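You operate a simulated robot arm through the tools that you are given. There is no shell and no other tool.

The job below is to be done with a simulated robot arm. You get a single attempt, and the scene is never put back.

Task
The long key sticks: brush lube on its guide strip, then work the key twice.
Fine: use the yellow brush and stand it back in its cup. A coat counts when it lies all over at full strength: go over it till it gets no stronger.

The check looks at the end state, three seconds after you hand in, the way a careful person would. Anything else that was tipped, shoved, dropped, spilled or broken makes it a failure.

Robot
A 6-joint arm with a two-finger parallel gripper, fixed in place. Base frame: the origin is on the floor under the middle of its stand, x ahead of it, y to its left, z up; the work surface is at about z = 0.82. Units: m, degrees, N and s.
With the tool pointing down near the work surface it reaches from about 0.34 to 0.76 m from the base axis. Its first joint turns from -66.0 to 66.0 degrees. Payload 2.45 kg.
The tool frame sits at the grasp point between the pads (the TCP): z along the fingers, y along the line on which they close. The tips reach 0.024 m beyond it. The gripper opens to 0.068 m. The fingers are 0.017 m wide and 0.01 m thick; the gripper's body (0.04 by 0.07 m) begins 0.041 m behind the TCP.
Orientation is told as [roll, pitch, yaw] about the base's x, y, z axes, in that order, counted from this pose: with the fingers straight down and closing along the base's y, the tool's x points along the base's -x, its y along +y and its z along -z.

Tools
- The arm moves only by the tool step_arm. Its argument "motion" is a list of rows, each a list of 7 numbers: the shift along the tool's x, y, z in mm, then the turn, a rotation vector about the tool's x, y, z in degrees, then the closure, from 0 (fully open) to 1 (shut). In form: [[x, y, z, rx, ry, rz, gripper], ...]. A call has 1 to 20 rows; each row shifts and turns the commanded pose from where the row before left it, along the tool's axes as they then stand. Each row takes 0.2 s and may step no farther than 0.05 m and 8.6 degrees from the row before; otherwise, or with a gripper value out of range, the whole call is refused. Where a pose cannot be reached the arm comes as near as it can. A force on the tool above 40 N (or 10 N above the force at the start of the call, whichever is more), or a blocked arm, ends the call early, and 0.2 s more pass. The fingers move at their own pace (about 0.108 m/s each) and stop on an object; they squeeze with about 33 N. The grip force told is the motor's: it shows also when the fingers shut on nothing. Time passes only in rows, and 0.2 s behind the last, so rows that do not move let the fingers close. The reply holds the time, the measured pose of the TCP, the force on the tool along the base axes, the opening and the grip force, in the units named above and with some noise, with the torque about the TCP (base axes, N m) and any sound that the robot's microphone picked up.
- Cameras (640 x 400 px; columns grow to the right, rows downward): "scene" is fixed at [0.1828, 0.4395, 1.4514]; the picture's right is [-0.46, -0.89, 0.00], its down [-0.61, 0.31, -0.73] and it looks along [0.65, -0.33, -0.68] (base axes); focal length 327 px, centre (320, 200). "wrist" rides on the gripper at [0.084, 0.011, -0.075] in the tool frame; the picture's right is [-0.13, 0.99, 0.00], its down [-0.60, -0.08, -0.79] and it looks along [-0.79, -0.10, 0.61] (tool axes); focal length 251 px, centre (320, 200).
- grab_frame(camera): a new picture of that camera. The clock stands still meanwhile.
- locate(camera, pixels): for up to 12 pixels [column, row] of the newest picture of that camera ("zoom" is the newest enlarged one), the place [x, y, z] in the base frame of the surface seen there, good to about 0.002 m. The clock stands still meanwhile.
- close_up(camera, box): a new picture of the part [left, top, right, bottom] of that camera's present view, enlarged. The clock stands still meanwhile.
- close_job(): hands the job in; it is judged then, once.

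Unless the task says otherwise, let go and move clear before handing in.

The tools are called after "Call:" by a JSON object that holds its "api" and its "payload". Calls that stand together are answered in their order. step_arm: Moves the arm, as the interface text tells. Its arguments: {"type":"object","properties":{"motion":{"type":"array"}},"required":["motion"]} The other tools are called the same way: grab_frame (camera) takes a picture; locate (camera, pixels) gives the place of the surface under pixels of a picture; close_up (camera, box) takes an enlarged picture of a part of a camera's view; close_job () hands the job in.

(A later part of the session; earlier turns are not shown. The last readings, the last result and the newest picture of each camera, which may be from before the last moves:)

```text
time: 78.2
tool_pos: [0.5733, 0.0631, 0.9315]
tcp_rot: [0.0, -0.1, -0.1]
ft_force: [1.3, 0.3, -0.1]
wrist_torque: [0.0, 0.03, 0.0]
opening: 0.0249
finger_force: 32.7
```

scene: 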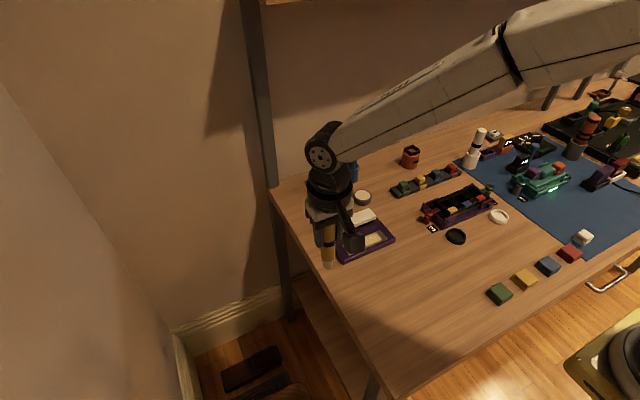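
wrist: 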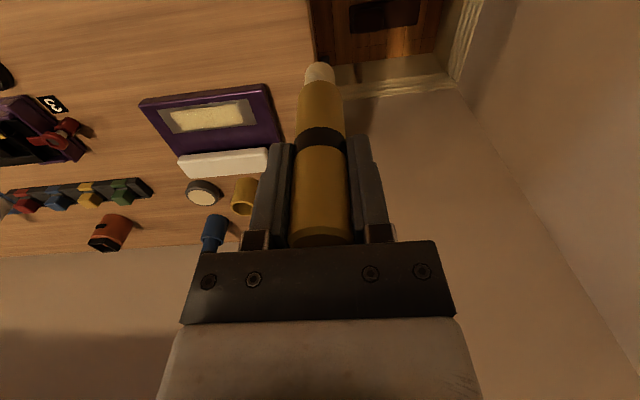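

Call:
{"api": "step_arm", "payload": {"motion": [[0, 0, 0.6, 0, 0, 0, 1], [0, 0, 0, 0, 0, 0, 1]]}}

Call:
{"api": "step_arm", "payload": {"motion": [[0, 0, 0.5, 0, 0, 0, 1], [0, 0, 0, 0, 0, 0, 1]]}}

Call:
{"api": "step_arm", "payload": {"motion": [[0, 0, 0.4, 0, 0, 0, 1], [0, 0, 0, 0, 0, 0, 1]]}}

```text
time: 78.8
tool_pos: [0.5719, 0.0619, 0.9309]
tcp_rot: [0.0, 0.1, 0.0]
ft_force: [0.5, 0.1, -0.2]
wrist_torque: [0.0, -0.03, 0.0]
opening: 0.025
finger_force: 32.7
```

```text
time: 79.4
tool_pos: [0.5738, 0.0638, 0.9311]
tcp_rot: [0.0, 0.0, 0.0]
ft_force: [-0.7, 0.2, 0.4]
wrist_torque: [0.0, 0.03, -0.01]
opening: 0.0252
finger_force: 32.5
```

```text
time: 80.0
tool_pos: [0.5729, 0.0615, 0.9301]
tcp_rot: [0.0, -0.1, 0.1]
ft_force: [1.6, 1.2, 2.0]
wrist_torque: [0.02, 0.02, 0.06]
opening: 0.0249
finger_force: 33.4
```

Contact begins (2 N). I'll press 0.5 mm and sweep the front lane in +y.

Call:
{"api": "step_arm", "payload": {"motion": [[0, 0, 0.5, 0, 0, 0, 1], [0, 8, 0, 0, 0, 0, 1], [0, 8, 0, 0, 0, 0, 1], [0, 8, 0, 0, 0, 0, 1], [0, 8, 0, 0, 0, 0, 1]]}}

Call:
{"api": "step_arm", "payload": {"motion": [[0, 8, 0, 0, 0, 0, 1], [0, 8, 0, 0, 0, 0, 1], [0, 8, 0, 0, 0, 0, 1], [0, 8, 0, 0, 0, 0, 1], [0, 8, 0, 0, 0, 0, 1], [0, 8, 0, 0, 0, 0, 1], [0, 8, 0, 0, 0, 0, 1], [0, 8, 0, 0, 0, 0, 1], [0, 6, 0, 0, 0, 0, 1]]}}

Call:
{"api": "close_up", "payload": {"camera": "wrist", "box": [130, 0, 370, 150]}}

```text
time: 81.2
tool_pos: [0.5723, 0.0949, 0.9305]
tcp_rot: [0.1, 0.0, 0.0]
ft_force: [-0.2, 0.4, -1.2]
wrist_torque: [0.0, 0.02, 0.0]
opening: 0.0249
finger_force: 32.9
```

```text
time: 83.2
tool_pos: [0.5727, 0.1641, 0.9298]
tcp_rot: [0.0, -0.1, 0.0]
ft_force: [0.9, -4.1, 10.8]
wrist_torque: [-0.39, -0.18, -0.05]
opening: 0.0247
finger_force: 32.6
```

```text
2.67 times, centred on (250, 75) of wrist
```

zoom: 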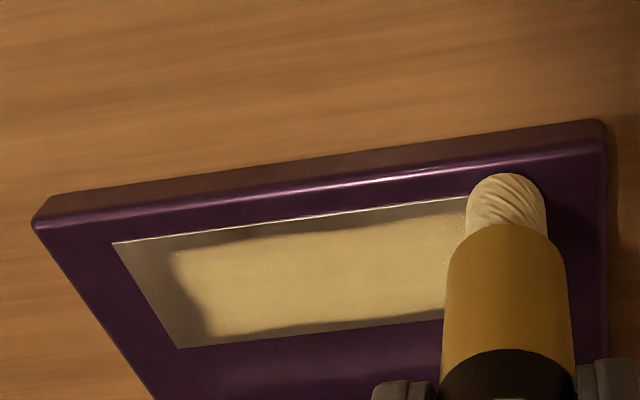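

The image shows the front margin has narrowed where this lane pressed (y>0.1), so the coat does respond to strokes; pressure was lost near y≈0.095 though. I'll back off to a clear pose to view the strip from both cameras.

Call:
{"api": "step_arm", "payload": {"motion": [[0, 0, -15, 0, 0, 0, 1], [0, 0, -45, 0, 0, 0, 1], [20, 10, -40, 0, 0, 0, 1], [30, 10, -35, 0, 0, 0, 1], [30, 10, -35, 0, 0, 0, 1], [30, 10, -20, 0, 0, 0, 1], [15, 10, 0, 0, 0, 0, 1], [0, 0, 0, 0, 0, 0, 1]]}}

Call:
{"api": "grab_frame", "payload": {"camera": "wrist"}}

Call:
{"api": "close_up", "payload": {"camera": "scene", "box": [335, 220, 395, 258]}}

```text
time: 85.0
tool_pos: [0.4459, 0.2153, 1.1172]
tcp_rot: [0.0, 0.1, 0.0]
ft_force: [-0.7, -0.2, -0.1]
wrist_torque: [0.03, 0.0, -0.02]
opening: 0.0252
finger_force: 32.8
```

```text
taken
```

wrist: 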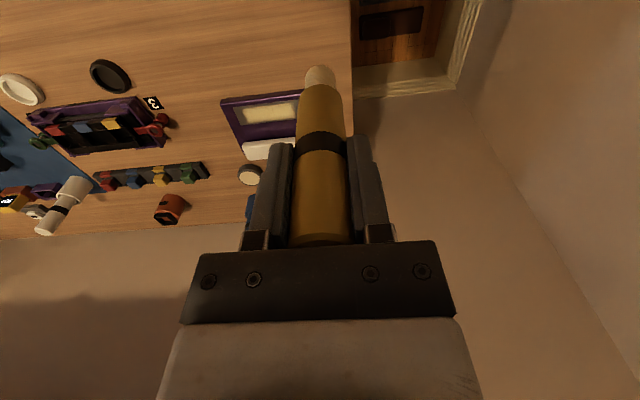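

```text
10.53 times, centred on (365, 239) of scene
```

zoom: 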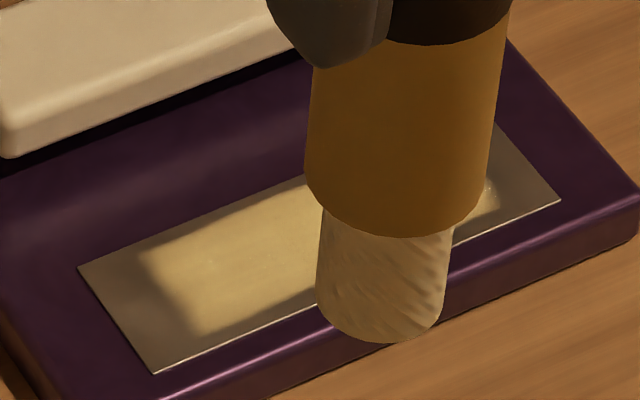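

The brush itself blocks the scene view here. I'll move it farther to +y to clear the line of sight.

Call:
{"api": "step_arm", "payload": {"motion": [[0, 40, 0, 0, 0, 0, 1], [0, 45, 10, 0, 0, 0, 1], [0, 45, 10, 0, 0, 0, 1], [0, 15, 0, 0, 0, 0, 1], [0, 0, 0, 0, 0, 0, 1]]}}

Call:
{"api": "close_up", "payload": {"camera": "scene", "box": [335, 220, 395, 258]}}

Call:
{"api": "grab_frame", "payload": {"camera": "scene"}}

Call:
{"api": "grab_frame", "payload": {"camera": "wrist"}}

```text
time: 86.2
tool_pos: [0.4486, 0.3567, 1.1004]
tcp_rot: [0.0, -0.1, 0.0]
ft_force: [0.6, 0.6, -0.9]
wrist_torque: [0.01, 0.0, -0.01]
opening: 0.025
finger_force: 33.1
```

```text
10.53 times, centred on (365, 239) of scene
```

zoom: 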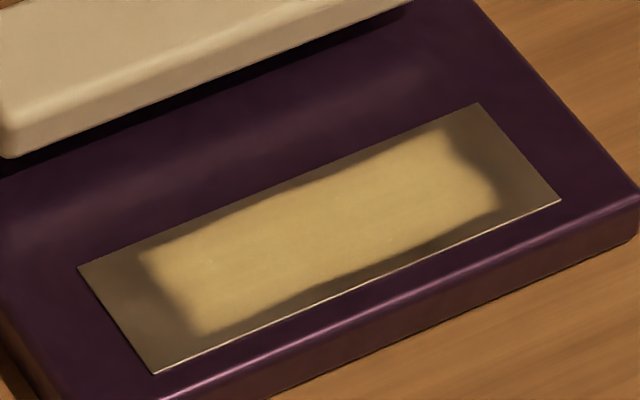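

```text
taken
```

scene: 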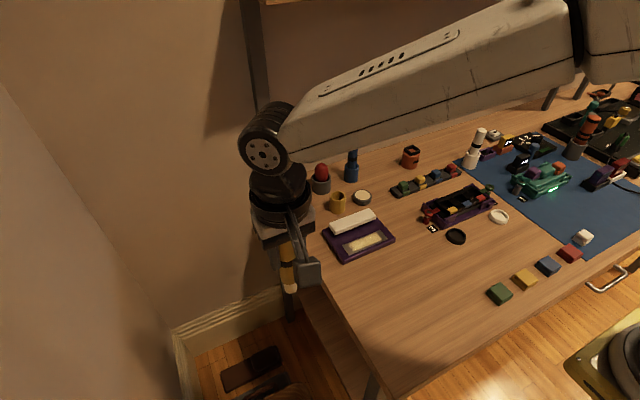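

```text
taken
```

wrist: 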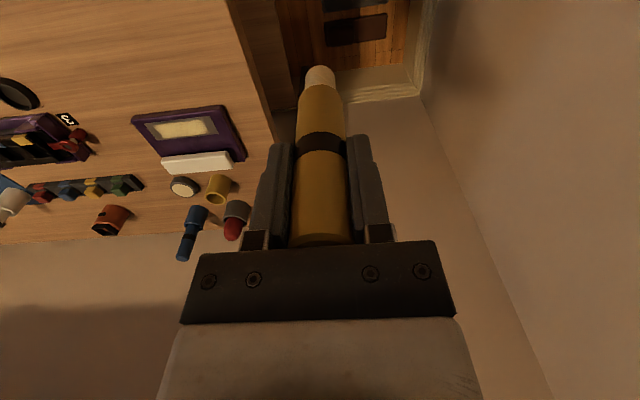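

This is a good, unobstructed reference view: uniform cream centre, wavy soft border. I'll enlarge each half of the strip to study the margin detail.

Call:
{"api": "close_up", "payload": {"camera": "scene", "box": [338, 232, 370, 258]}}

Call:
{"api": "close_up", "payload": {"camera": "scene", "box": [362, 226, 394, 250]}}

Call:
{"api": "close_up", "payload": {"camera": "wrist", "box": [140, 105, 240, 160]}}

```text
15.38 times, centred on (354, 245) of scene
```

zoom: 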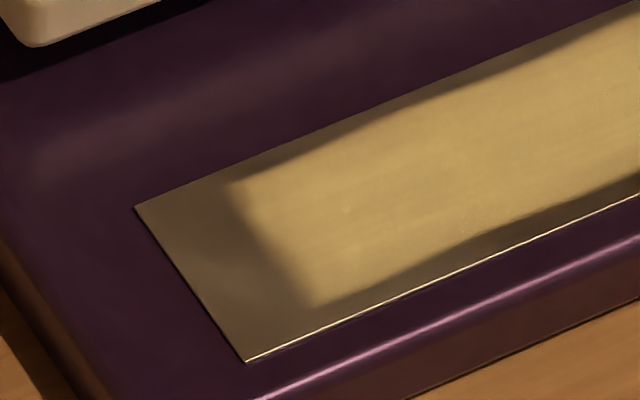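

```text
16.00 times, centred on (378, 238) of scene
```

zoom: 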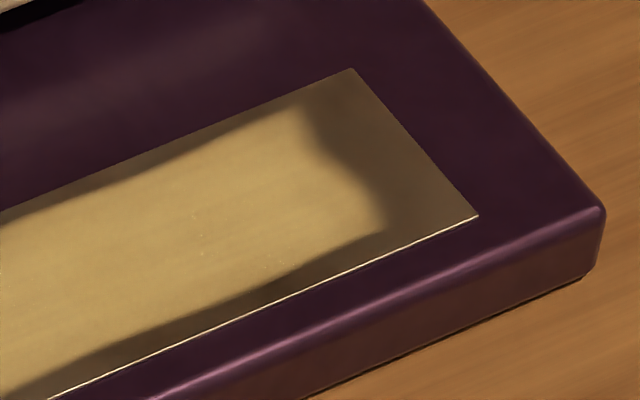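

```text
6.40 times, centred on (190, 132) of wrist
```

zoom: 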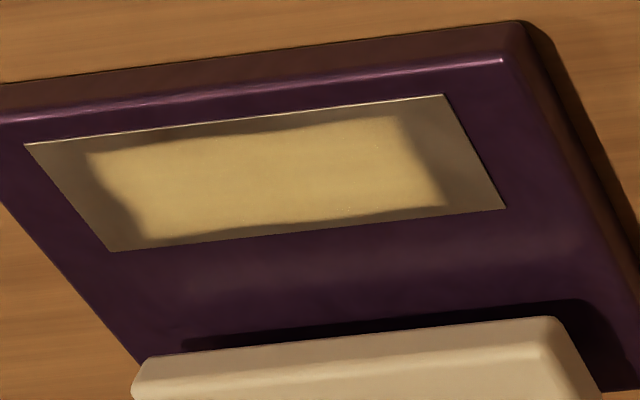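

The border is softly wavy on all sides in proportion to the strip, like a painted outline, while the inside looks even. To be sure of full strength I'll do thorough firm passes over the whole strip, ends included, then compare with these reference pictures.

Call:
{"api": "step_arm", "payload": {"motion": [[-15, -42, 15, 0, 0, 0, 1], [-18, -42, 15, 0, 0, 0, 1], [-18, -42, 15, 0, 0, 0, 1], [-18, -42, 15, 0, 0, 0, 1], [-18, -42, 15, 0, 0, 0, 1], [-18, -42, 15, 0, 0, 0, 1], [-18, -42, 15, 0, 0, 0, 1], [0, 0, 30, 0, 0, 0, 1], [0, 0, 31, 0, 0, 0, 1], [0, 0, 0, 0, 0, 0, 1]]}}

Call:
{"api": "step_arm", "payload": {"motion": [[0, 0, 2, 0, 0, 0, 1], [0, 0, 0, 0, 0, 0, 1]]}}

```text
time: 88.4
tool_pos: [0.5746, 0.0689, 0.9332]
tcp_rot: [0.1, -0.1, 0.0]
ft_force: [-0.6, -0.4, -0.2]
wrist_torque: [0.03, -0.03, 0.01]
opening: 0.0251
finger_force: 32.4
```

```text
time: 89.0
tool_pos: [0.5732, 0.0664, 0.9307]
tcp_rot: [0.0, 0.1, -0.1]
ft_force: [0.4, 0.6, 0.0]
wrist_torque: [-0.02, 0.03, 0.0]
opening: 0.0251
finger_force: 32.3
```

Free yet at z≈0.931; creeping to contact.

Call:
{"api": "step_arm", "payload": {"motion": [[0, -4, 1, 0, 0, 0, 1], [0, 0, 0, 0, 0, 0, 1]]}}

Call:
{"api": "step_arm", "payload": {"motion": [[0, 0, 0.7, 0, 0, 0, 1], [0, 0, 0, 0, 0, 0, 1]]}}

Call:
{"api": "step_arm", "payload": {"motion": [[0, 0, 0.6, 0, 0, 0, 1], [0, 0, 0, 0, 0, 0, 1]]}}

```text
time: 89.6
tool_pos: [0.5723, 0.0622, 0.9293]
tcp_rot: [0.0, -0.1, 0.0]
ft_force: [-0.5, 0.5, -0.6]
wrist_torque: [-0.02, 0.0, -0.01]
opening: 0.0249
finger_force: 32.8
```

```text
time: 90.2
tool_pos: [0.5729, 0.0633, 0.9294]
tcp_rot: [0.0, 0.1, 0.0]
ft_force: [-1.2, 0.6, 1.0]
wrist_torque: [0.0, 0.02, -0.03]
opening: 0.0248
finger_force: 32.4
```

```text
time: 90.8
tool_pos: [0.5715, 0.0626, 0.9302]
tcp_rot: [0.0, -0.2, 0.0]
ft_force: [0.5, 1.4, 2.7]
wrist_torque: [0.07, -0.12, 0.02]
opening: 0.0249
finger_force: 32.2
```

Call:
{"api": "step_arm", "payload": {"motion": [[0, 0, 0.6, 0, 0, 0, 1], [0, 0, 0, 0, 0, 0, 1]]}}

Call:
{"api": "step_arm", "payload": {"motion": [[0, 0, 0.4, 0, 0, 0, 1], [0, 8, 0, 0, 0, 0, 1], [0, 8, 0, 0, 0, 0, 1]]}}

```text
time: 91.4
tool_pos: [0.5718, 0.0616, 0.9294]
tcp_rot: [0.0, -0.2, 0.0]
ft_force: [-1.8, 1.0, 16.9]
wrist_torque: [0.08, -0.01, 0.01]
opening: 0.0252
finger_force: 32.5
```

```text
time: 92.2
tool_pos: [0.5708, 0.0768, 0.9293]
tcp_rot: [0.0, -0.2, 0.2]
ft_force: [2.4, -6.9, 22.7]
wrist_torque: [-0.7, -0.41, -0.1]
opening: 0.0252
finger_force: 33.1
```

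Firm contact (22.7 N) along the front lane. Continuing +y to past the left end.

Call:
{"api": "step_arm", "payload": {"motion": [[0, 8, 0, 0, 0, 0, 1], [0, 8, 0, 0, 0, 0, 1], [0, 8, 0, 0, 0, 0, 1], [0, 8, 0, 0, 0, 0, 1], [0, 8, 0, 0, 0, 0, 1]]}}

Call:
{"api": "step_arm", "payload": {"motion": [[0, 8, 0, 0, 0, 0, 1], [0, 8, 0, 0, 0, 0, 1], [0, 8, 0, 0, 0, 0, 1], [0, 8, 0, 0, 0, 0, 1], [0, 8, 0, 0, 0, 0, 1], [0, 8, 0, 0, 0, 0, 1]]}}

Call:
{"api": "close_up", "payload": {"camera": "wrist", "box": [130, 0, 370, 150]}}

```text
time: 93.4
tool_pos: [0.57, 0.1171, 0.9281]
tcp_rot: [0.0, -0.1, 0.0]
ft_force: [-0.4, -7.8, 21.3]
wrist_torque: [-0.68, -0.22, -0.04]
opening: 0.025
finger_force: 32.6
```

```text
time: 94.8
tool_pos: [0.5716, 0.1653, 0.9288]
tcp_rot: [0.2, -0.1, 0.0]
ft_force: [1.2, -8.3, 24.7]
wrist_torque: [-0.79, -0.33, -0.08]
opening: 0.0254
finger_force: 33.0
```

```text
2.67 times, centred on (250, 75) of wrist
```

zoom: 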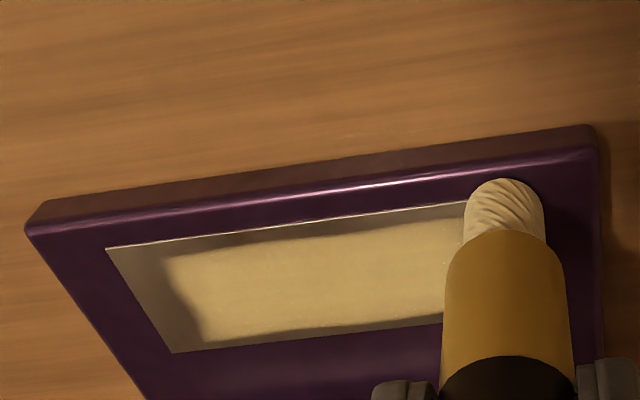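

This lane was in firm contact throughout (21–25 N), the bristles visibly overlapping the front edge. As a further test I'll shift 7 mm toward the front so the tip's centre runs right along the strip's front edge, and stroke back −y.

Call:
{"api": "step_arm", "payload": {"motion": [[4, 0, 0, 0, 0, 0, 1], [3, 0, 0, 0, 0, 0, 1], [0, -6, 0.2, 0, 0, 0, 1]]}}

Call:
{"api": "step_arm", "payload": {"motion": [[0, -8, 0.2, 0, 0, 0, 1], [0, -8, 0, 0, 0, 0, 1]]}}

Call:
{"api": "close_up", "payload": {"camera": "wrist", "box": [130, 0, 370, 150]}}

```text
time: 95.6
tool_pos: [0.564, 0.1606, 0.9286]
tcp_rot: [0.1, 0.1, 0.0]
ft_force: [-1.7, 6.2, 18.0]
wrist_torque: [0.54, -0.02, 0.07]
opening: 0.025
finger_force: 32.4
```

```text
time: 96.2
tool_pos: [0.565, 0.1454, 0.9289]
tcp_rot: [-0.1, -0.1, 0.0]
ft_force: [-1.0, 5.4, 15.9]
wrist_torque: [0.47, -0.09, 0.05]
opening: 0.0251
finger_force: 32.6
```

```text
2.67 times, centred on (250, 75) of wrist
```

zoom: 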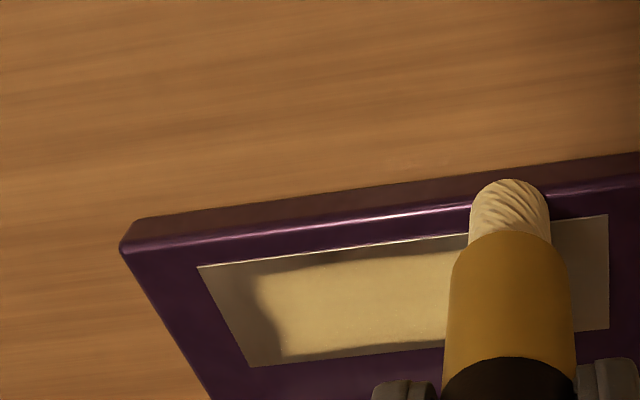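

Contact holds (16 N) with the tip straddling the front edge. I'll carry the stroke to past the right end.

Call:
{"api": "step_arm", "payload": {"motion": [[0, -8, 0, 0, 0, 0, 1], [0, -8, 0, 0, 0, 0, 1], [0, -8, 0, 0, 0, 0, 1], [0, -8, 0, 0, 0, 0, 1], [0, -8, 0, 0, 0, 0, 1]]}}

Call:
{"api": "step_arm", "payload": {"motion": [[0, -8, 0, 0, 0, 0, 1], [0, -8, 0, 0, 0, 0, 1], [0, -8, 0, 0, 0, 0, 1], [0, -8, 0, 0, 0, 0, 1], [0, -8, 0, 0, 0, 0, 1], [0, -4, 0, 0, 0, 0, 1]]}}

Call:
{"api": "close_up", "payload": {"camera": "wrist", "box": [270, 0, 510, 150]}}

Call:
{"api": "close_up", "payload": {"camera": "scene", "box": [335, 220, 395, 258]}}

```text
time: 97.4
tool_pos: [0.5637, 0.1057, 0.9282]
tcp_rot: [0.0, -0.1, 0.0]
ft_force: [-0.4, 6.1, 16.5]
wrist_torque: [0.48, -0.17, 0.01]
opening: 0.025
finger_force: 32.9
```

```text
time: 98.8
tool_pos: [0.5631, 0.0603, 0.9288]
tcp_rot: [0.1, -0.3, 0.0]
ft_force: [1.4, 7.5, 23.3]
wrist_torque: [0.74, -0.34, 0.08]
opening: 0.0252
finger_force: 33.2
```

```text
2.67 times, centred on (390, 75) of wrist
```

zoom: 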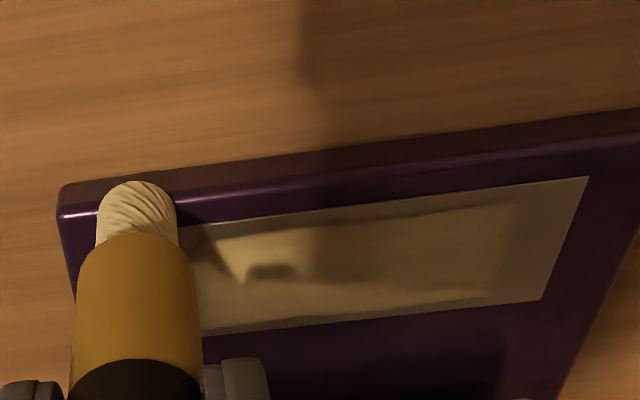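

```text
10.53 times, centred on (365, 239) of scene
```

zoom: 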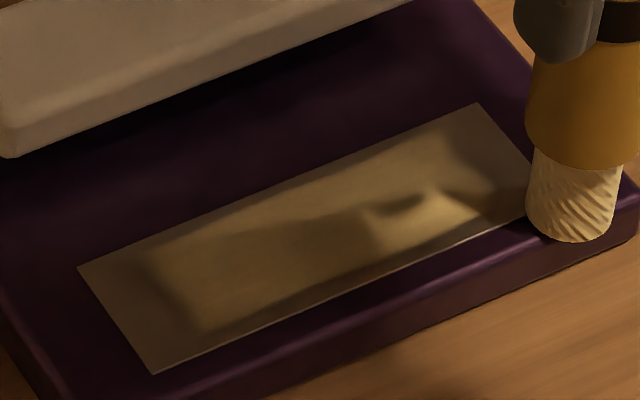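

The front lane is done with solid contact. I'll hop to x≈0.581 at the right end and sweep +y.

Call:
{"api": "step_arm", "payload": {"motion": [[0, 0, -5, 0, 0, 0, 1], [-18, 2, 0, 0, 0, 0, 1], [0, 0, 4.4, 0, 0, 0, 1], [0, 0, 0, 0, 0, 0, 1]]}}

Call:
{"api": "step_arm", "payload": {"motion": [[0, 0, 0.6, 0, 0, 0, 1], [0, 0, 0, 0, 0, 0, 1]]}}

```text
time: 99.8
tool_pos: [0.581, 0.0615, 0.9275]
tcp_rot: [-0.1, -0.2, 0.1]
ft_force: [-2.5, -1.2, 8.8]
wrist_torque: [-0.11, 0.13, -0.03]
opening: 0.0248
finger_force: 33.5
```

```text
time: 100.4
tool_pos: [0.5817, 0.0623, 0.9288]
tcp_rot: [0.0, -0.1, 0.0]
ft_force: [-6.1, -2.2, 18.4]
wrist_torque: [-0.18, 0.25, -0.03]
opening: 0.025
finger_force: 32.7
```

18 N contact at x≈0.581. Sweeping +y past the left end, then hopping to x≈0.590 for the return.

Call:
{"api": "step_arm", "payload": {"motion": [[0, 8, 0, 0, 0, 0, 1], [0, 8, 0, 0, 0, 0, 1], [0, 8, 0, 0, 0, 0, 1], [0, 8, 0, 0, 0, 0, 1], [0, 8, 0, 0, 0, 0, 1], [0, 8, 0, 0, 0, 0, 1]]}}

Call:
{"api": "step_arm", "payload": {"motion": [[0, 8, 0, 0, 0, 0, 1], [0, 8, 0, 0, 0, 0, 1], [0, 8, 0, 0, 0, 0, 1], [0, 8, 0, 0, 0, 0, 1], [0, 8, 0, 0, 0, 0, 1], [0, 8, 0, 0, 0, 0, 1], [0, 6, 0, 0, 0, 0, 1]]}}

Call:
{"api": "step_arm", "payload": {"motion": [[0, 0, -5, 0, 0, 0, 1], [-9, -4, 0, 0, 0, 0, 1], [0, 0, 4.8, 0, 0, 0, 1], [0, 0, 0, 0, 0, 0, 1]]}}

```text
time: 101.8
tool_pos: [0.582, 0.1097, 0.9277]
tcp_rot: [0.0, 0.0, 0.0]
ft_force: [1.3, -3.4, 13.5]
wrist_torque: [-0.4, -0.27, -0.01]
opening: 0.0248
finger_force: 33.1
```

```text
time: 103.4
tool_pos: [0.5812, 0.1631, 0.927]
tcp_rot: [-0.1, 0.0, 0.1]
ft_force: [0.0, -3.6, 7.3]
wrist_torque: [-0.22, -0.12, -0.02]
opening: 0.0249
finger_force: 33.4
```

```text
time: 104.4
tool_pos: [0.5902, 0.16, 0.9283]
tcp_rot: [0.0, -0.1, 0.0]
ft_force: [0.5, 0.1, -1.1]
wrist_torque: [0.03, 0.01, 0.01]
opening: 0.0249
finger_force: 33.3
```

Contact was kept along the lane (13→7 N). Now pressing for the return lane at x≈0.590.

Call:
{"api": "step_arm", "payload": {"motion": [[0, 0, 0.8, 0, 0, 0, 1], [0, 0, 0, 0, 0, 0, 1]]}}

Call:
{"api": "step_arm", "payload": {"motion": [[0, 0, 0.5, 0, 0, 0, 1], [0, 0, 0, 0, 0, 0, 1]]}}

```text
time: 105.0
tool_pos: [0.5916, 0.1596, 0.9276]
tcp_rot: [0.1, -0.1, 0.0]
ft_force: [-0.5, -0.3, 2.3]
wrist_torque: [-0.01, 0.0, -0.02]
opening: 0.0249
finger_force: 33.0
```

```text
time: 105.6
tool_pos: [0.592, 0.1598, 0.9283]
tcp_rot: [0.0, -0.2, 0.0]
ft_force: [-0.8, -2.7, 11.2]
wrist_torque: [-0.28, -0.09, -0.03]
opening: 0.0249
finger_force: 33.4
```

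Call:
{"api": "step_arm", "payload": {"motion": [[0, 0, 0.5, 0, 0, 0, 1], [0, -8, 0.1, 0, 0, 0, 1], [0, -8, 0, 0, 0, 0, 1], [0, -8, 0, 0, 0, 0, 1]]}}

Call:
{"api": "step_arm", "payload": {"motion": [[0, -8, 0, 0, 0, 0, 1], [0, -8, 0, 0, 0, 0, 1], [0, -8, 0, 0, 0, 0, 1], [0, -8, 0, 0, 0, 0, 1], [0, -8, 0, 0, 0, 0, 1]]}}

Call:
{"api": "step_arm", "payload": {"motion": [[0, -8, 0, 0, 0, 0, 1], [0, -8, 0, 0, 0, 0, 1], [0, -8, 0, 0, 0, 0, 1], [0, -8, 0, 0, 0, 0, 1], [0, -8, 0, 0, 0, 0, 1]]}}

```text
time: 106.6
tool_pos: [0.592, 0.1379, 0.9272]
tcp_rot: [0.1, 0.0, 0.1]
ft_force: [-0.2, 8.1, 24.2]
wrist_torque: [0.68, -0.21, 0.03]
opening: 0.0247
finger_force: 32.9
```

```text
time: 107.8
tool_pos: [0.5903, 0.0965, 0.9277]
tcp_rot: [0.0, -0.2, 0.0]
ft_force: [0.1, 7.0, 22.0]
wrist_torque: [0.65, -0.25, 0.1]
opening: 0.025
finger_force: 33.1
```

```text
time: 109.0
tool_pos: [0.5911, 0.0565, 0.9269]
tcp_rot: [0.0, -0.3, 0.0]
ft_force: [-1.2, 8.7, 26.7]
wrist_torque: [0.76, -0.25, 0.1]
opening: 0.025
finger_force: 32.8
```

Solid contact all along (22–27 N). Now hop to the back edge lane x≈0.600 and sweep +y.

Call:
{"api": "step_arm", "payload": {"motion": [[0, 0, -5, 0, 0, 0, 1], [-9, 4, 0, 0, 0, 0, 1], [0, 0, 4.4, 0, 0, 0, 1], [0, 0, 0, 0, 0, 0, 1]]}}

Call:
{"api": "step_arm", "payload": {"motion": [[0, 0, 0.6, 0, 0, 0, 1], [0, 0, 0, 0, 0, 0, 1]]}}

```text
time: 110.0
tool_pos: [0.6017, 0.0591, 0.927]
tcp_rot: [0.2, -0.1, 0.0]
ft_force: [-3.4, -0.9, 12.6]
wrist_torque: [-0.14, 0.23, -0.02]
opening: 0.0251
finger_force: 32.7
```

```text
time: 110.6
tool_pos: [0.5995, 0.0606, 0.9259]
tcp_rot: [0.0, -0.2, 0.0]
ft_force: [2.4, -1.9, 11.3]
wrist_torque: [-0.17, -0.31, -0.04]
opening: 0.0253
finger_force: 33.0
```

Contact ~11 N. Sweeping the back edge lane in +y.

Call:
{"api": "step_arm", "payload": {"motion": [[0, 0, 0.3, 0, 0, 0, 1], [0, 8, 0, 0, 0, 0, 1], [0, 8, 0, 0, 0, 0, 1], [0, 8, 0, 0, 0, 0, 1], [0, 8, 0, 0, 0, 0, 1]]}}

Call:
{"api": "step_arm", "payload": {"motion": [[0, 8, 0, 0, 0, 0, 1], [0, 8, 0, 0, 0, 0, 1], [0, 8, 0, 0, 0, 0, 1], [0, 8, 0, 0, 0, 0, 1], [0, 8, 0, 0, 0, 0, 1]]}}

Call:
{"api": "step_arm", "payload": {"motion": [[0, 8, 0, 0, 0, 0, 1], [0, 8, 0, 0, 0, 0, 1], [0, 8, 0, 0, 0, 0, 1], [0, 8, 0, 0, 0, 0, 1]]}}

Call:
{"api": "close_up", "payload": {"camera": "wrist", "box": [130, 0, 370, 150]}}

```text
time: 111.8
tool_pos: [0.5991, 0.0922, 0.9263]
tcp_rot: [0.0, -0.1, 0.1]
ft_force: [0.3, -6.7, 19.1]
wrist_torque: [-0.58, -0.24, -0.06]
opening: 0.0248
finger_force: 33.3
```

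```text
time: 113.0
tool_pos: [0.5997, 0.131, 0.9266]
tcp_rot: [0.0, -0.2, 0.0]
ft_force: [0.5, -8.2, 24.0]
wrist_torque: [-0.69, -0.2, -0.07]
opening: 0.0249
finger_force: 32.6
```

```text
time: 114.0
tool_pos: [0.6002, 0.1631, 0.9252]
tcp_rot: [0.1, -0.2, -0.1]
ft_force: [0.9, -7.3, 24.5]
wrist_torque: [-0.7, -0.3, -0.07]
opening: 0.0251
finger_force: 33.1
```

```text
2.67 times, centred on (250, 75) of wrist
```

zoom: 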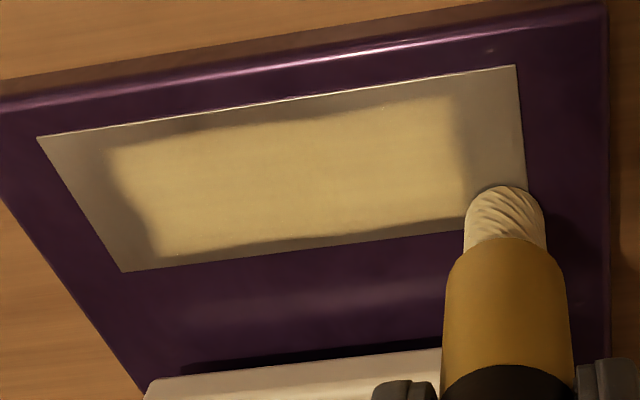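

Even after firm edge lanes on both sides the outline is unchanged, so the soft border is how the coat is drawn. Now I'll return to the clear viewing pose and compare the strength.

Call:
{"api": "step_arm", "payload": {"motion": [[0, 0, -12, 0, 0, 0, 1], [0, 0, -40, 0, 0, 0, 1], [20, 20, -30, 0, 0, 0, 1], [30, 25, -30, 0, 0, 0, 1], [30, 25, -30, 0, 0, 0, 1], [30, 30, -20, 0, 0, 0, 1], [30, 30, -12, 0, 0, 0, 1], [12, 40, 0, 0, 0, 0, 1], [0, 24, 0, 0, 0, 0, 1], [0, 0, 0, 0, 0, 0, 1]]}}

Call:
{"api": "close_up", "payload": {"camera": "scene", "box": [335, 220, 395, 258]}}

Call:
{"api": "close_up", "payload": {"camera": "scene", "box": [338, 232, 370, 258]}}

Call:
{"api": "close_up", "payload": {"camera": "scene", "box": [362, 226, 394, 250]}}

Call:
{"api": "close_up", "payload": {"camera": "wrist", "box": [140, 105, 240, 160]}}

```text
time: 116.2
tool_pos: [0.4485, 0.3577, 1.1004]
tcp_rot: [0.0, 0.0, 0.0]
ft_force: [-0.2, -1.1, -0.5]
wrist_torque: [-0.04, 0.0, -0.01]
opening: 0.0251
finger_force: 32.8
```

```text
10.53 times, centred on (365, 239) of scene
```

zoom: 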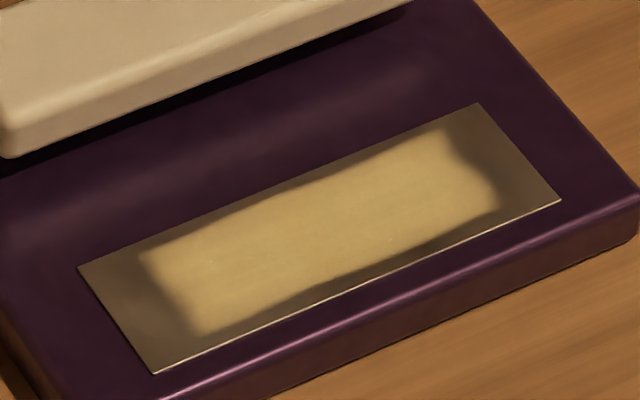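

```text
15.38 times, centred on (354, 245) of scene
```

zoom: 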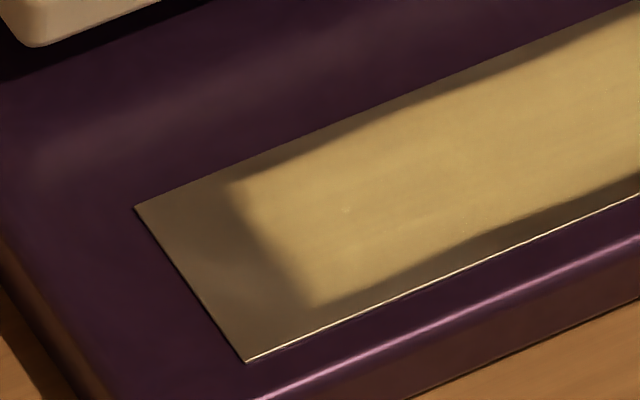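

```text
16.00 times, centred on (378, 238) of scene
```

zoom: 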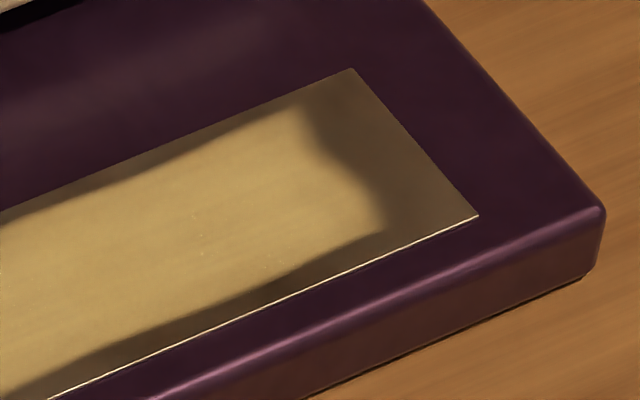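

```text
6.40 times, centred on (190, 132) of wrist
```

zoom: 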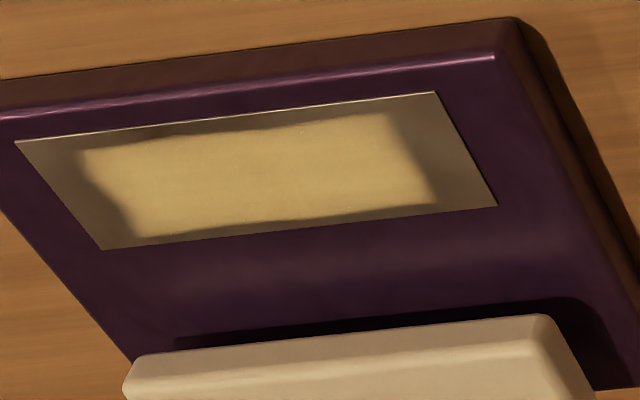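

The pictures before and after a full set of firm passes are indistinguishable, so the coat seems saturated. To rule out a spent brush, I'll dip once more and make one fresh round of passes before concluding.

Call:
{"api": "step_arm", "payload": {"motion": [[-28, -33, 5, 0, 0, 0, 1], [-28, -33, 5, 0, 0, 0, 1], [-28, -33, 5, 0, 0, 0, 1], [-28, -33, 5, 0, 0, 0, 1], [-28, -33, 5, 0, 0, 0, 1], [-28, -33, 5, 0, 0, 0, 1], [-28, -33, 5, 0, 0, 0, 1], [-28, -33, 5, 0, 0, 0, 1], [-28, -33, 5, 0, 0, 0, 1], [-28.5, -30.7, 5, 0, 0, 0, 1], [0, 0, 0, 0, 0, 0, 1]]}}

Call:
{"api": "grab_frame", "payload": {"camera": "wrist"}}

Call:
{"api": "close_up", "payload": {"camera": "scene", "box": [326, 150, 390, 210]}}

```text
time: 118.6
tool_pos: [0.7292, 0.029, 1.0463]
tcp_rot: [0.0, 0.0, 0.0]
ft_force: [-0.1, 0.6, -0.4]
wrist_torque: [0.02, 0.04, 0.03]
opening: 0.0251
finger_force: 32.6
```

```text
taken
```

wrist: 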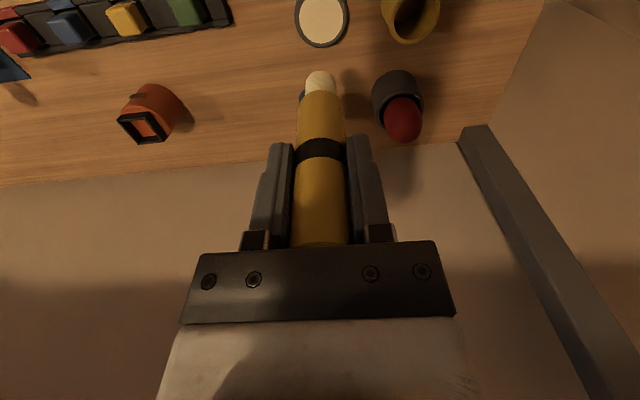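

```text
6.67 times, centred on (358, 180) of scene
```

zoom: 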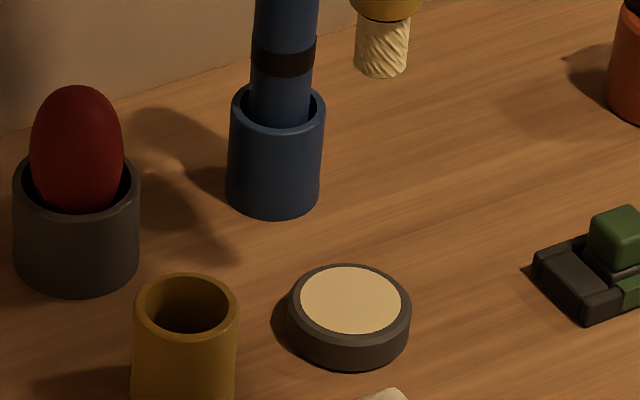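

Above the tin again; the band at (320,148) confirms the brush slid up ~8 mm in the fingers. I'll lower and dip with light steps.

Call:
{"api": "step_arm", "payload": {"motion": [[0, 0, 40, 0, 0, 0, 1], [0, 0, 40, 0, 0, 0, 1], [0, 0, 34, 0, 0, 0, 1], [0, 0, 0, 0, 0, 0, 1], [0, 0, 2, 0, 0, 0, 1], [0, 0, 0, 0, 0, 0, 1]]}}

Call:
{"api": "step_arm", "payload": {"motion": [[0, 0, 1, 0, 0, 0, 1], [0, 0, 0, 0, 0, 0, 1]]}}

Call:
{"api": "step_arm", "payload": {"motion": [[0, 0, 0.8, 0, 0, 0, 1], [0, 0, 0, 0, 0, 0, 1]]}}

```text
time: 120.0
tool_pos: [0.7293, 0.0316, 0.9336]
tcp_rot: [0.1, -0.1, 0.0]
ft_force: [-0.7, -0.7, 0.2]
wrist_torque: [-0.01, 0.03, 0.02]
opening: 0.0249
finger_force: 32.4
```

```text
time: 120.6
tool_pos: [0.7287, 0.0299, 0.9322]
tcp_rot: [0.0, -0.1, 0.0]
ft_force: [-0.2, 0.9, 0.6]
wrist_torque: [0.01, -0.01, 0.0]
opening: 0.025
finger_force: 33.1
```

```text
time: 121.2
tool_pos: [0.7275, 0.031, 0.9317]
tcp_rot: [0.1, 0.1, 0.0]
ft_force: [-0.2, 0.2, -0.5]
wrist_torque: [0.01, 0.01, -0.01]
opening: 0.0248
finger_force: 32.5
```

Call:
{"api": "step_arm", "payload": {"motion": [[0, 0, 1, 0, 0, 0, 1], [0, 0, 0, 0, 0, 0, 1]]}}

Call:
{"api": "step_arm", "payload": {"motion": [[0, 0, 0.8, 0, 0, 0, 1], [0, 0, 0, 0, 0, 0, 1]]}}

Call:
{"api": "step_arm", "payload": {"motion": [[0, 0, 0.8, 0, 0, 0, 1], [0, 0, 0, 0, 0, 0, 1]]}}

```text
time: 121.8
tool_pos: [0.7291, 0.0301, 0.9309]
tcp_rot: [0.0, 0.0, 0.0]
ft_force: [-0.3, -0.4, 0.1]
wrist_torque: [0.01, -0.03, 0.0]
opening: 0.0248
finger_force: 33.0
```

```text
time: 122.4
tool_pos: [0.7274, 0.0297, 0.9298]
tcp_rot: [0.0, 0.1, 0.0]
ft_force: [0.1, 0.7, -0.4]
wrist_torque: [-0.01, -0.03, 0.0]
opening: 0.025
finger_force: 32.8
```

```text
time: 123.0
tool_pos: [0.7267, 0.0299, 0.9298]
tcp_rot: [0.0, -0.1, 0.0]
ft_force: [-0.3, -0.1, 0.2]
wrist_torque: [0.03, 0.01, 0.01]
opening: 0.0248
finger_force: 33.0
```

Call:
{"api": "step_arm", "payload": {"motion": [[0, 0, 0.8, 0, 0, 0, 1], [0, 0, 0, 0, 0, 0, 1]]}}

Call:
{"api": "step_arm", "payload": {"motion": [[0, 0, 0.8, 0, 0, 0, 1], [0, 0, 0, 0, 0, 0, 1]]}}

Call:
{"api": "step_arm", "payload": {"motion": [[0, 0, 0.7, 0, 0, 0, 1], [0, 0, 0, 0, 0, 0, 1]]}}

```text
time: 123.6
tool_pos: [0.7288, 0.0301, 0.929]
tcp_rot: [0.0, -0.1, -0.1]
ft_force: [0.0, -0.6, -0.3]
wrist_torque: [-0.02, -0.01, -0.01]
opening: 0.025
finger_force: 32.8
```

```text
time: 124.2
tool_pos: [0.7296, 0.0304, 0.9274]
tcp_rot: [0.0, -0.2, 0.0]
ft_force: [-0.7, 0.1, 2.5]
wrist_torque: [-0.07, -0.02, -0.03]
opening: 0.025
finger_force: 33.3
```

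```text
time: 124.8
tool_pos: [0.7282, 0.0311, 0.9278]
tcp_rot: [0.0, -0.2, 0.1]
ft_force: [-0.2, -1.5, 6.7]
wrist_torque: [-0.11, 0.02, -0.03]
opening: 0.0247
finger_force: 33.0
```

Contact reached (6.7 N). A touch more, then lift and move to the strip's right end, mid-width.

Call:
{"api": "step_arm", "payload": {"motion": [[0, 0, 0.5, 0, 0, 0, 1], [0, 0, 0, 0, 0, 0, 1], [0, 0, 0, 0, 0, 0, 1]]}}

Call:
{"api": "step_arm", "payload": {"motion": [[0, 0, -3, 0, 0, 0, 1], [0, 0, -17, 0, 0, 0, 1], [0, 0, -40, 0, 0, 0, 1], [36, 9, 0, 0, 0, 0, 1], [36, 9, 0, 0, 0, 0, 1], [36, 9, 0, 0, 0, 0, 1], [37, 8, 0, 0, 0, 0, 1], [0, 0, 30, 0, 0, 0, 1], [0, 0, 28, 0, 0, 0, 1], [0, 0, 2, 0, 0, 0, 1], [0, 0, 0, 0, 0, 0, 1]]}}

Call:
{"api": "step_arm", "payload": {"motion": [[0, 0, 1, 0, 0, 0, 1], [0, 0, 0, 0, 0, 0, 1]]}}

```text
time: 125.6
tool_pos: [0.7288, 0.0305, 0.9285]
tcp_rot: [0.1, -0.3, -0.1]
ft_force: [1.7, -1.0, 9.0]
wrist_torque: [0.0, -0.31, 0.01]
opening: 0.0247
finger_force: 33.1
```

```text
time: 128.0
tool_pos: [0.5837, 0.0664, 0.9256]
tcp_rot: [-0.1, -0.1, 0.0]
ft_force: [-5.8, -1.3, 24.9]
wrist_torque: [-0.11, 0.25, -0.01]
opening: 0.025
finger_force: 33.1
```

```text
time: 128.6
tool_pos: [0.5841, 0.0667, 0.926]
tcp_rot: [0.1, -0.3, 0.0]
ft_force: [0.7, 3.5, 28.0]
wrist_torque: [0.31, -0.32, 0.0]
opening: 0.0248
finger_force: 32.7
```

Contact is heavy (28 N); easing by 0.5 mm, then brushing −y to the right end and back along +y over the full length.

Call:
{"api": "step_arm", "payload": {"motion": [[0, 0, -0.5, 0, 0, 0, 1], [0, -6, 0, 0, 0, 0, 1], [0, -5, 0, 0, 0, 0, 1]]}}

Call:
{"api": "step_arm", "payload": {"motion": [[0, 4, 0.3, 0, 0, 0, 1], [0, 8, 0.2, 0, 0, 0, 1], [0, 8, 0, 0, 0, 0, 1]]}}

Call:
{"api": "step_arm", "payload": {"motion": [[0, 8, 0, 0, 0, 0, 1], [0, 8, 0, 0, 0, 0, 1], [0, 8, 0, 0, 0, 0, 1], [0, 8, 0, 0, 0, 0, 1], [0, 8, 0, 0, 0, 0, 1]]}}

Call:
{"api": "step_arm", "payload": {"motion": [[0, 8, 0, 0, 0, 0, 1], [0, 8, 0, 0, 0, 0, 1], [0, 8, 0, 0, 0, 0, 1], [0, 8, 0, 0, 0, 0, 1], [0, 8, 0, 0, 0, 0, 1], [0, 6, 0, 0, 0, 0, 1]]}}

```text
time: 129.4
tool_pos: [0.5825, 0.0549, 0.9249]
tcp_rot: [0.0, -0.3, 0.1]
ft_force: [0.1, 8.3, 24.4]
wrist_torque: [0.72, -0.29, 0.07]
opening: 0.0252
finger_force: 32.3
```

```text
time: 130.2
tool_pos: [0.5822, 0.075, 0.9259]
tcp_rot: [0.0, -0.2, 0.0]
ft_force: [-0.2, -7.7, 22.4]
wrist_torque: [-0.66, -0.22, -0.05]
opening: 0.0251
finger_force: 33.0
```

```text
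time: 131.4
tool_pos: [0.5825, 0.1152, 0.9256]
tcp_rot: [0.0, 0.1, 0.0]
ft_force: [-0.7, -5.1, 13.9]
wrist_torque: [-0.41, -0.04, -0.05]
opening: 0.025
finger_force: 33.6
```

```text
time: 132.8
tool_pos: [0.5833, 0.1594, 0.9251]
tcp_rot: [0.0, -0.1, -0.1]
ft_force: [0.6, -0.4, -0.4]
wrist_torque: [-0.01, 0.02, 0.01]
opening: 0.0251
finger_force: 32.5
```

Contact faded toward the left end. I'll press again there and return −y along x≈0.593.

Call:
{"api": "step_arm", "payload": {"motion": [[-10, -2, 0, 0, 0, 0, 1], [0, 0, 0.8, 0, 0, 0, 1], [0, 0, 0, 0, 0, 0, 1]]}}

Call:
{"api": "step_arm", "payload": {"motion": [[0, 0, 0.6, 0, 0, 0, 1], [0, 0, 0, 0, 0, 0, 1]]}}

```text
time: 133.6
tool_pos: [0.5937, 0.1587, 0.9247]
tcp_rot: [0.0, -0.1, 0.0]
ft_force: [0.3, -0.5, 0.0]
wrist_torque: [-0.01, 0.0, 0.02]
opening: 0.0251
finger_force: 33.0
```

```text
time: 134.2
tool_pos: [0.5934, 0.1582, 0.9251]
tcp_rot: [0.0, -0.2, 0.1]
ft_force: [-3.7, -0.4, 12.5]
wrist_torque: [0.01, 0.17, -0.01]
opening: 0.025
finger_force: 32.8
```

Call:
{"api": "step_arm", "payload": {"motion": [[0, 0, 0.3, 0, 0, 0, 1], [0, 8, 0, 0, 0, 0, 1], [0, -8, 0.4, 0, 0, 0, 1], [0, -8, 0.2, 0, 0, 0, 1], [0, -8, 0, 0, 0, 0, 1]]}}

Call:
{"api": "step_arm", "payload": {"motion": [[0, -8, 0, 0, 0, 0, 1], [0, -8, 0, 0, 0, 0, 1], [0, -8, 0, 0, 0, 0, 1], [0, -8, 0, 0, 0, 0, 1], [0, -8, 0, 0, 0, 0, 1]]}}

Call:
{"api": "step_arm", "payload": {"motion": [[0, -8, 0, 0, 0, 0, 1], [0, -8, 0, 0, 0, 0, 1], [0, -8, 0, 0, 0, 0, 1], [0, -8, 0, 0, 0, 0, 1], [0, -8, 0, 0, 0, 0, 1], [0, -2, 0, 0, 0, 0, 1]]}}

```text
time: 135.4
tool_pos: [0.593, 0.1435, 0.9248]
tcp_rot: [0.1, -0.2, 0.0]
ft_force: [1.0, 5.4, 15.9]
wrist_torque: [0.48, -0.18, 0.09]
opening: 0.025
finger_force: 32.7
```

```text
time: 136.6
tool_pos: [0.593, 0.1018, 0.9233]
tcp_rot: [0.0, 0.0, -0.1]
ft_force: [1.4, 5.3, 15.3]
wrist_torque: [0.43, -0.27, 0.05]
opening: 0.0248
finger_force: 33.3
```

```text
time: 138.0
tool_pos: [0.5955, 0.0606, 0.9253]
tcp_rot: [0.1, -0.2, 0.0]
ft_force: [3.5, 4.6, 15.2]
wrist_torque: [0.42, -0.44, 0.06]
opening: 0.0253
finger_force: 33.0
```

Good contact (15 N) along the back lane. Now a final +y lane at x≈0.575.

Call:
{"api": "step_arm", "payload": {"motion": [[0, 0, -5, 0, 0, 0, 1], [20, 2, 0, 0, 0, 0, 1], [0, 0, 4.6, 0, 0, 0, 1], [0, 0, 0, 0, 0, 0, 1]]}}

Call:
{"api": "step_arm", "payload": {"motion": [[0, 0, 0.6, 0, 0, 0, 1], [0, 0, 0, 0, 0, 0, 1]]}}

```text
time: 139.0
tool_pos: [0.5744, 0.0626, 0.9239]
tcp_rot: [0.0, -0.1, 0.0]
ft_force: [-5.2, -0.9, 16.7]
wrist_torque: [-0.14, 0.28, 0.02]
opening: 0.025
finger_force: 33.4
```

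```text
time: 139.6
tool_pos: [0.5742, 0.0623, 0.9242]
tcp_rot: [0.0, -0.3, 0.0]
ft_force: [-4.3, -0.6, 26.1]
wrist_torque: [-0.12, 0.1, 0.02]
opening: 0.0251
finger_force: 32.7
```

Call:
{"api": "step_arm", "payload": {"motion": [[0, 8, 0, 0, 0, 0, 1], [0, 8, 0, 0, 0, 0, 1], [0, 8, 0, 0, 0, 0, 1], [0, 8, 0, 0, 0, 0, 1], [0, 8, 0, 0, 0, 0, 1], [0, 8, 0, 0, 0, 0, 1]]}}

Call:
{"api": "step_arm", "payload": {"motion": [[0, 8, 0.1, 0, 0, 0, 1], [0, 8, 0.1, 0, 0, 0, 1], [0, 8, 0, 0, 0, 0, 1], [0, 8, 0, 0, 0, 0, 1], [0, 8, 0, 0, 0, 0, 1], [0, 8, 0, 0, 0, 0, 1], [0, 7, 0, 0, 0, 0, 1]]}}

Call:
{"api": "step_arm", "payload": {"motion": [[0, 0, -12, 0, 0, 0, 1], [0, 0, -40, 0, 0, 0, 1], [15, 20, -30, 0, 0, 0, 1], [25, 25, -30, 0, 0, 0, 1], [25, 25, -30, 0, 0, 0, 1], [25, 25, -20, 0, 0, 0, 1], [25, 30, -13, 0, 0, 0, 1], [10, 40, 0, 0, 0, 0, 1], [0, 24, 0, 0, 0, 0, 1], [0, 0, 0, 0, 0, 0, 1]]}}

Call:
{"api": "close_up", "payload": {"camera": "scene", "box": [335, 220, 395, 258]}}

Call:
{"api": "close_up", "payload": {"camera": "scene", "box": [338, 232, 370, 258]}}

Call:
{"api": "close_up", "payload": {"camera": "scene", "box": [362, 226, 394, 250]}}

```text
time: 141.0
tool_pos: [0.5739, 0.1096, 0.9242]
tcp_rot: [0.0, -0.2, -0.1]
ft_force: [-0.8, -8.4, 26.1]
wrist_torque: [-0.7, -0.26, -0.07]
opening: 0.025
finger_force: 33.2
```

```text
time: 142.6
tool_pos: [0.5707, 0.1666, 0.9225]
tcp_rot: [0.0, -0.1, -0.1]
ft_force: [1.1, -7.4, 20.6]
wrist_torque: [-0.59, -0.35, -0.08]
opening: 0.0251
finger_force: 32.8
```

```text
time: 144.8
tool_pos: [0.4465, 0.354, 1.0997]
tcp_rot: [0.0, 0.0, -0.1]
ft_force: [-0.3, 0.8, -1.2]
wrist_torque: [-0.02, -0.02, 0.02]
opening: 0.0249
finger_force: 32.8
```

```text
10.53 times, centred on (365, 239) of scene
```

zoom: 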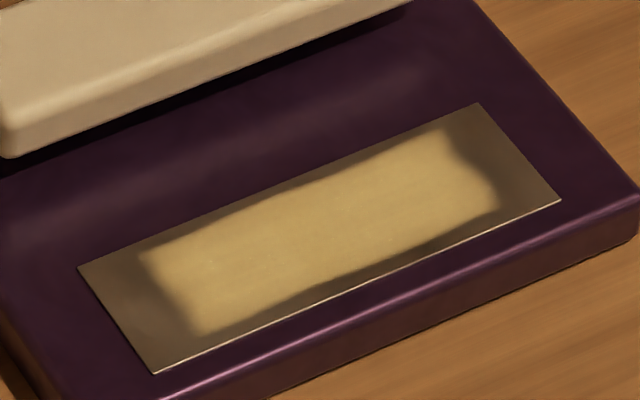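

```text
15.38 times, centred on (354, 245) of scene
```

zoom: 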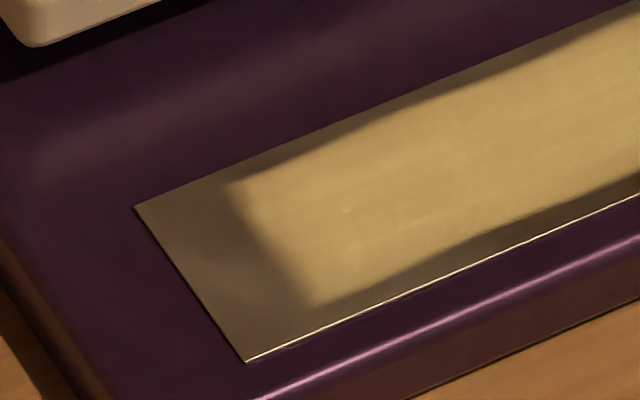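

```text
16.00 times, centred on (378, 238) of scene
```

zoom: 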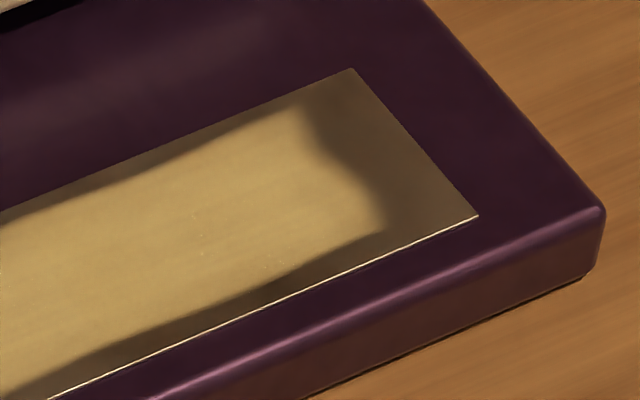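

The views are identical in outline and strength after a freshly loaded round, so the coat is at its fullest. Next I'll return the brush: move above the yellow cup at (0.728, 0.110) and check alignment.

Call:
{"api": "step_arm", "payload": {"motion": [[-35, -30.5, 10, 0, 0, 0, 1], [-35, -30.5, 10, 0, 0, 0, 1], [-35, -30.5, 10, 0, 0, 0, 1], [-35, -30.5, 10, 0, 0, 0, 1], [-35, -30.5, 10, 0, 0, 0, 1], [-35, -30.5, 10, 0, 0, 0, 1], [-35, -30.5, 10, 0, 0, 0, 1], [-36.5, -30.5, 10, 0, 0, 0, 1], [0, 0, 0, 0, 0, 0, 1], [0, 0, 0, 0, 0, 0, 1]]}}

Call:
{"api": "grab_frame", "payload": {"camera": "wrist"}}

Call:
{"api": "close_up", "payload": {"camera": "scene", "box": [306, 130, 386, 215]}}

```text
time: 147.0
tool_pos: [0.7309, 0.111, 1.0178]
tcp_rot: [-0.1, 0.0, 0.0]
ft_force: [0.1, 0.3, -0.3]
wrist_torque: [0.03, 0.0, -0.02]
opening: 0.025
finger_force: 32.8
```

```text
taken
```

wrist: 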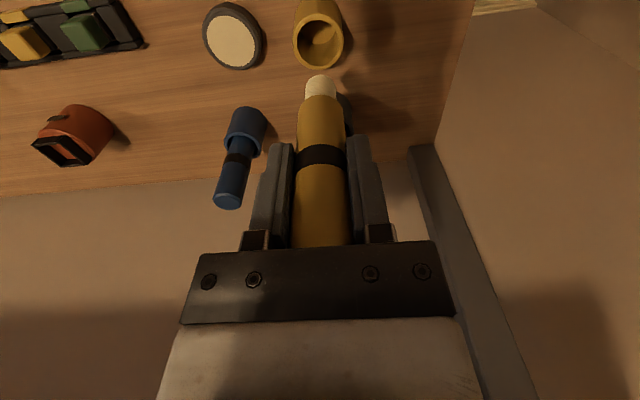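

```text
4.71 times, centred on (346, 172) of scene
```

zoom: 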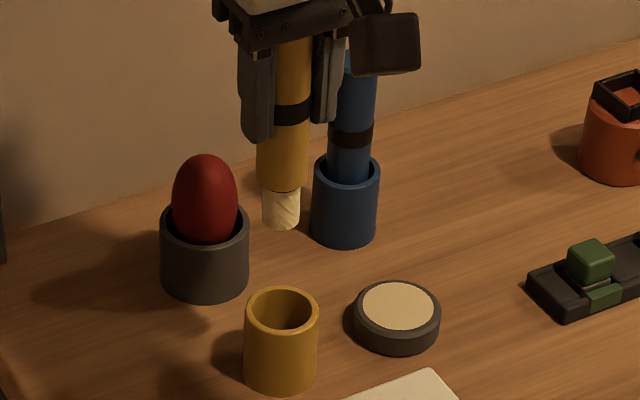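

The brush hangs above its cup. I'll measure the tip, handle and cup rim positions for alignment.

Call:
{"api": "locate", "payload": {"camera": "zoom", "pixels": [[293, 60], [289, 100], [284, 140], [282, 175], [281, 205], [280, 222], [248, 303], [316, 306], [281, 330], [282, 290]]}}

Call:
{"api": "locate", "payload": {"camera": "wrist", "pixels": [[320, 220], [320, 180], [320, 130], [320, 105], [319, 85], [319, 78], [294, 40], [343, 40], [319, 66], [318, 20], [318, 25]]}}

Call:
{"api": "close_up", "payload": {"camera": "wrist", "box": [270, 0, 370, 110]}}

```text
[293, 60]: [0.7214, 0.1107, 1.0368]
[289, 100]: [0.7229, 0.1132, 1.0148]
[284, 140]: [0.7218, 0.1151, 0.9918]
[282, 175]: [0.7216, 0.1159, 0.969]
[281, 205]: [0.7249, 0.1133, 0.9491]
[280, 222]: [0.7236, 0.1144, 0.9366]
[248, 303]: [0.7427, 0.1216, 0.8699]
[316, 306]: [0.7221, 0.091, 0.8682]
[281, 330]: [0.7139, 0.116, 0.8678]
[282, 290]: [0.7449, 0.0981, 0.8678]
```

```text
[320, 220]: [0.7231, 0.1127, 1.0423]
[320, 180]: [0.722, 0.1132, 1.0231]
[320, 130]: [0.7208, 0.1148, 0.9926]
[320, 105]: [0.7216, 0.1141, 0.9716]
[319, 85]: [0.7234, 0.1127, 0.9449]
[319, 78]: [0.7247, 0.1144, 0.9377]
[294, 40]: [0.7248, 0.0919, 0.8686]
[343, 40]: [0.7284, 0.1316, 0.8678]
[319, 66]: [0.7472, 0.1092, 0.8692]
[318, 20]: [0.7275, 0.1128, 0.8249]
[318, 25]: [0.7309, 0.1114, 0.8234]
```

```text
3.64 times, centred on (320, 55) of wrist
```

zoom: 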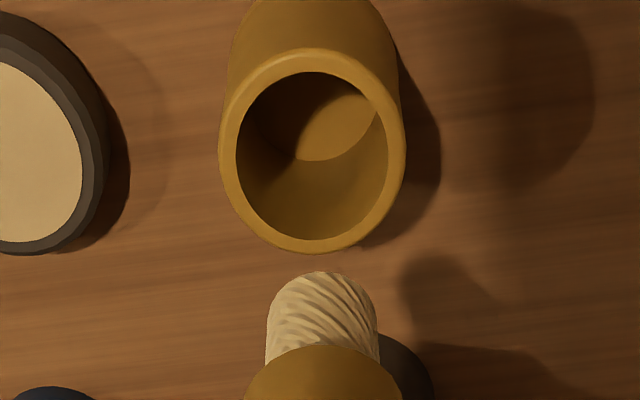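

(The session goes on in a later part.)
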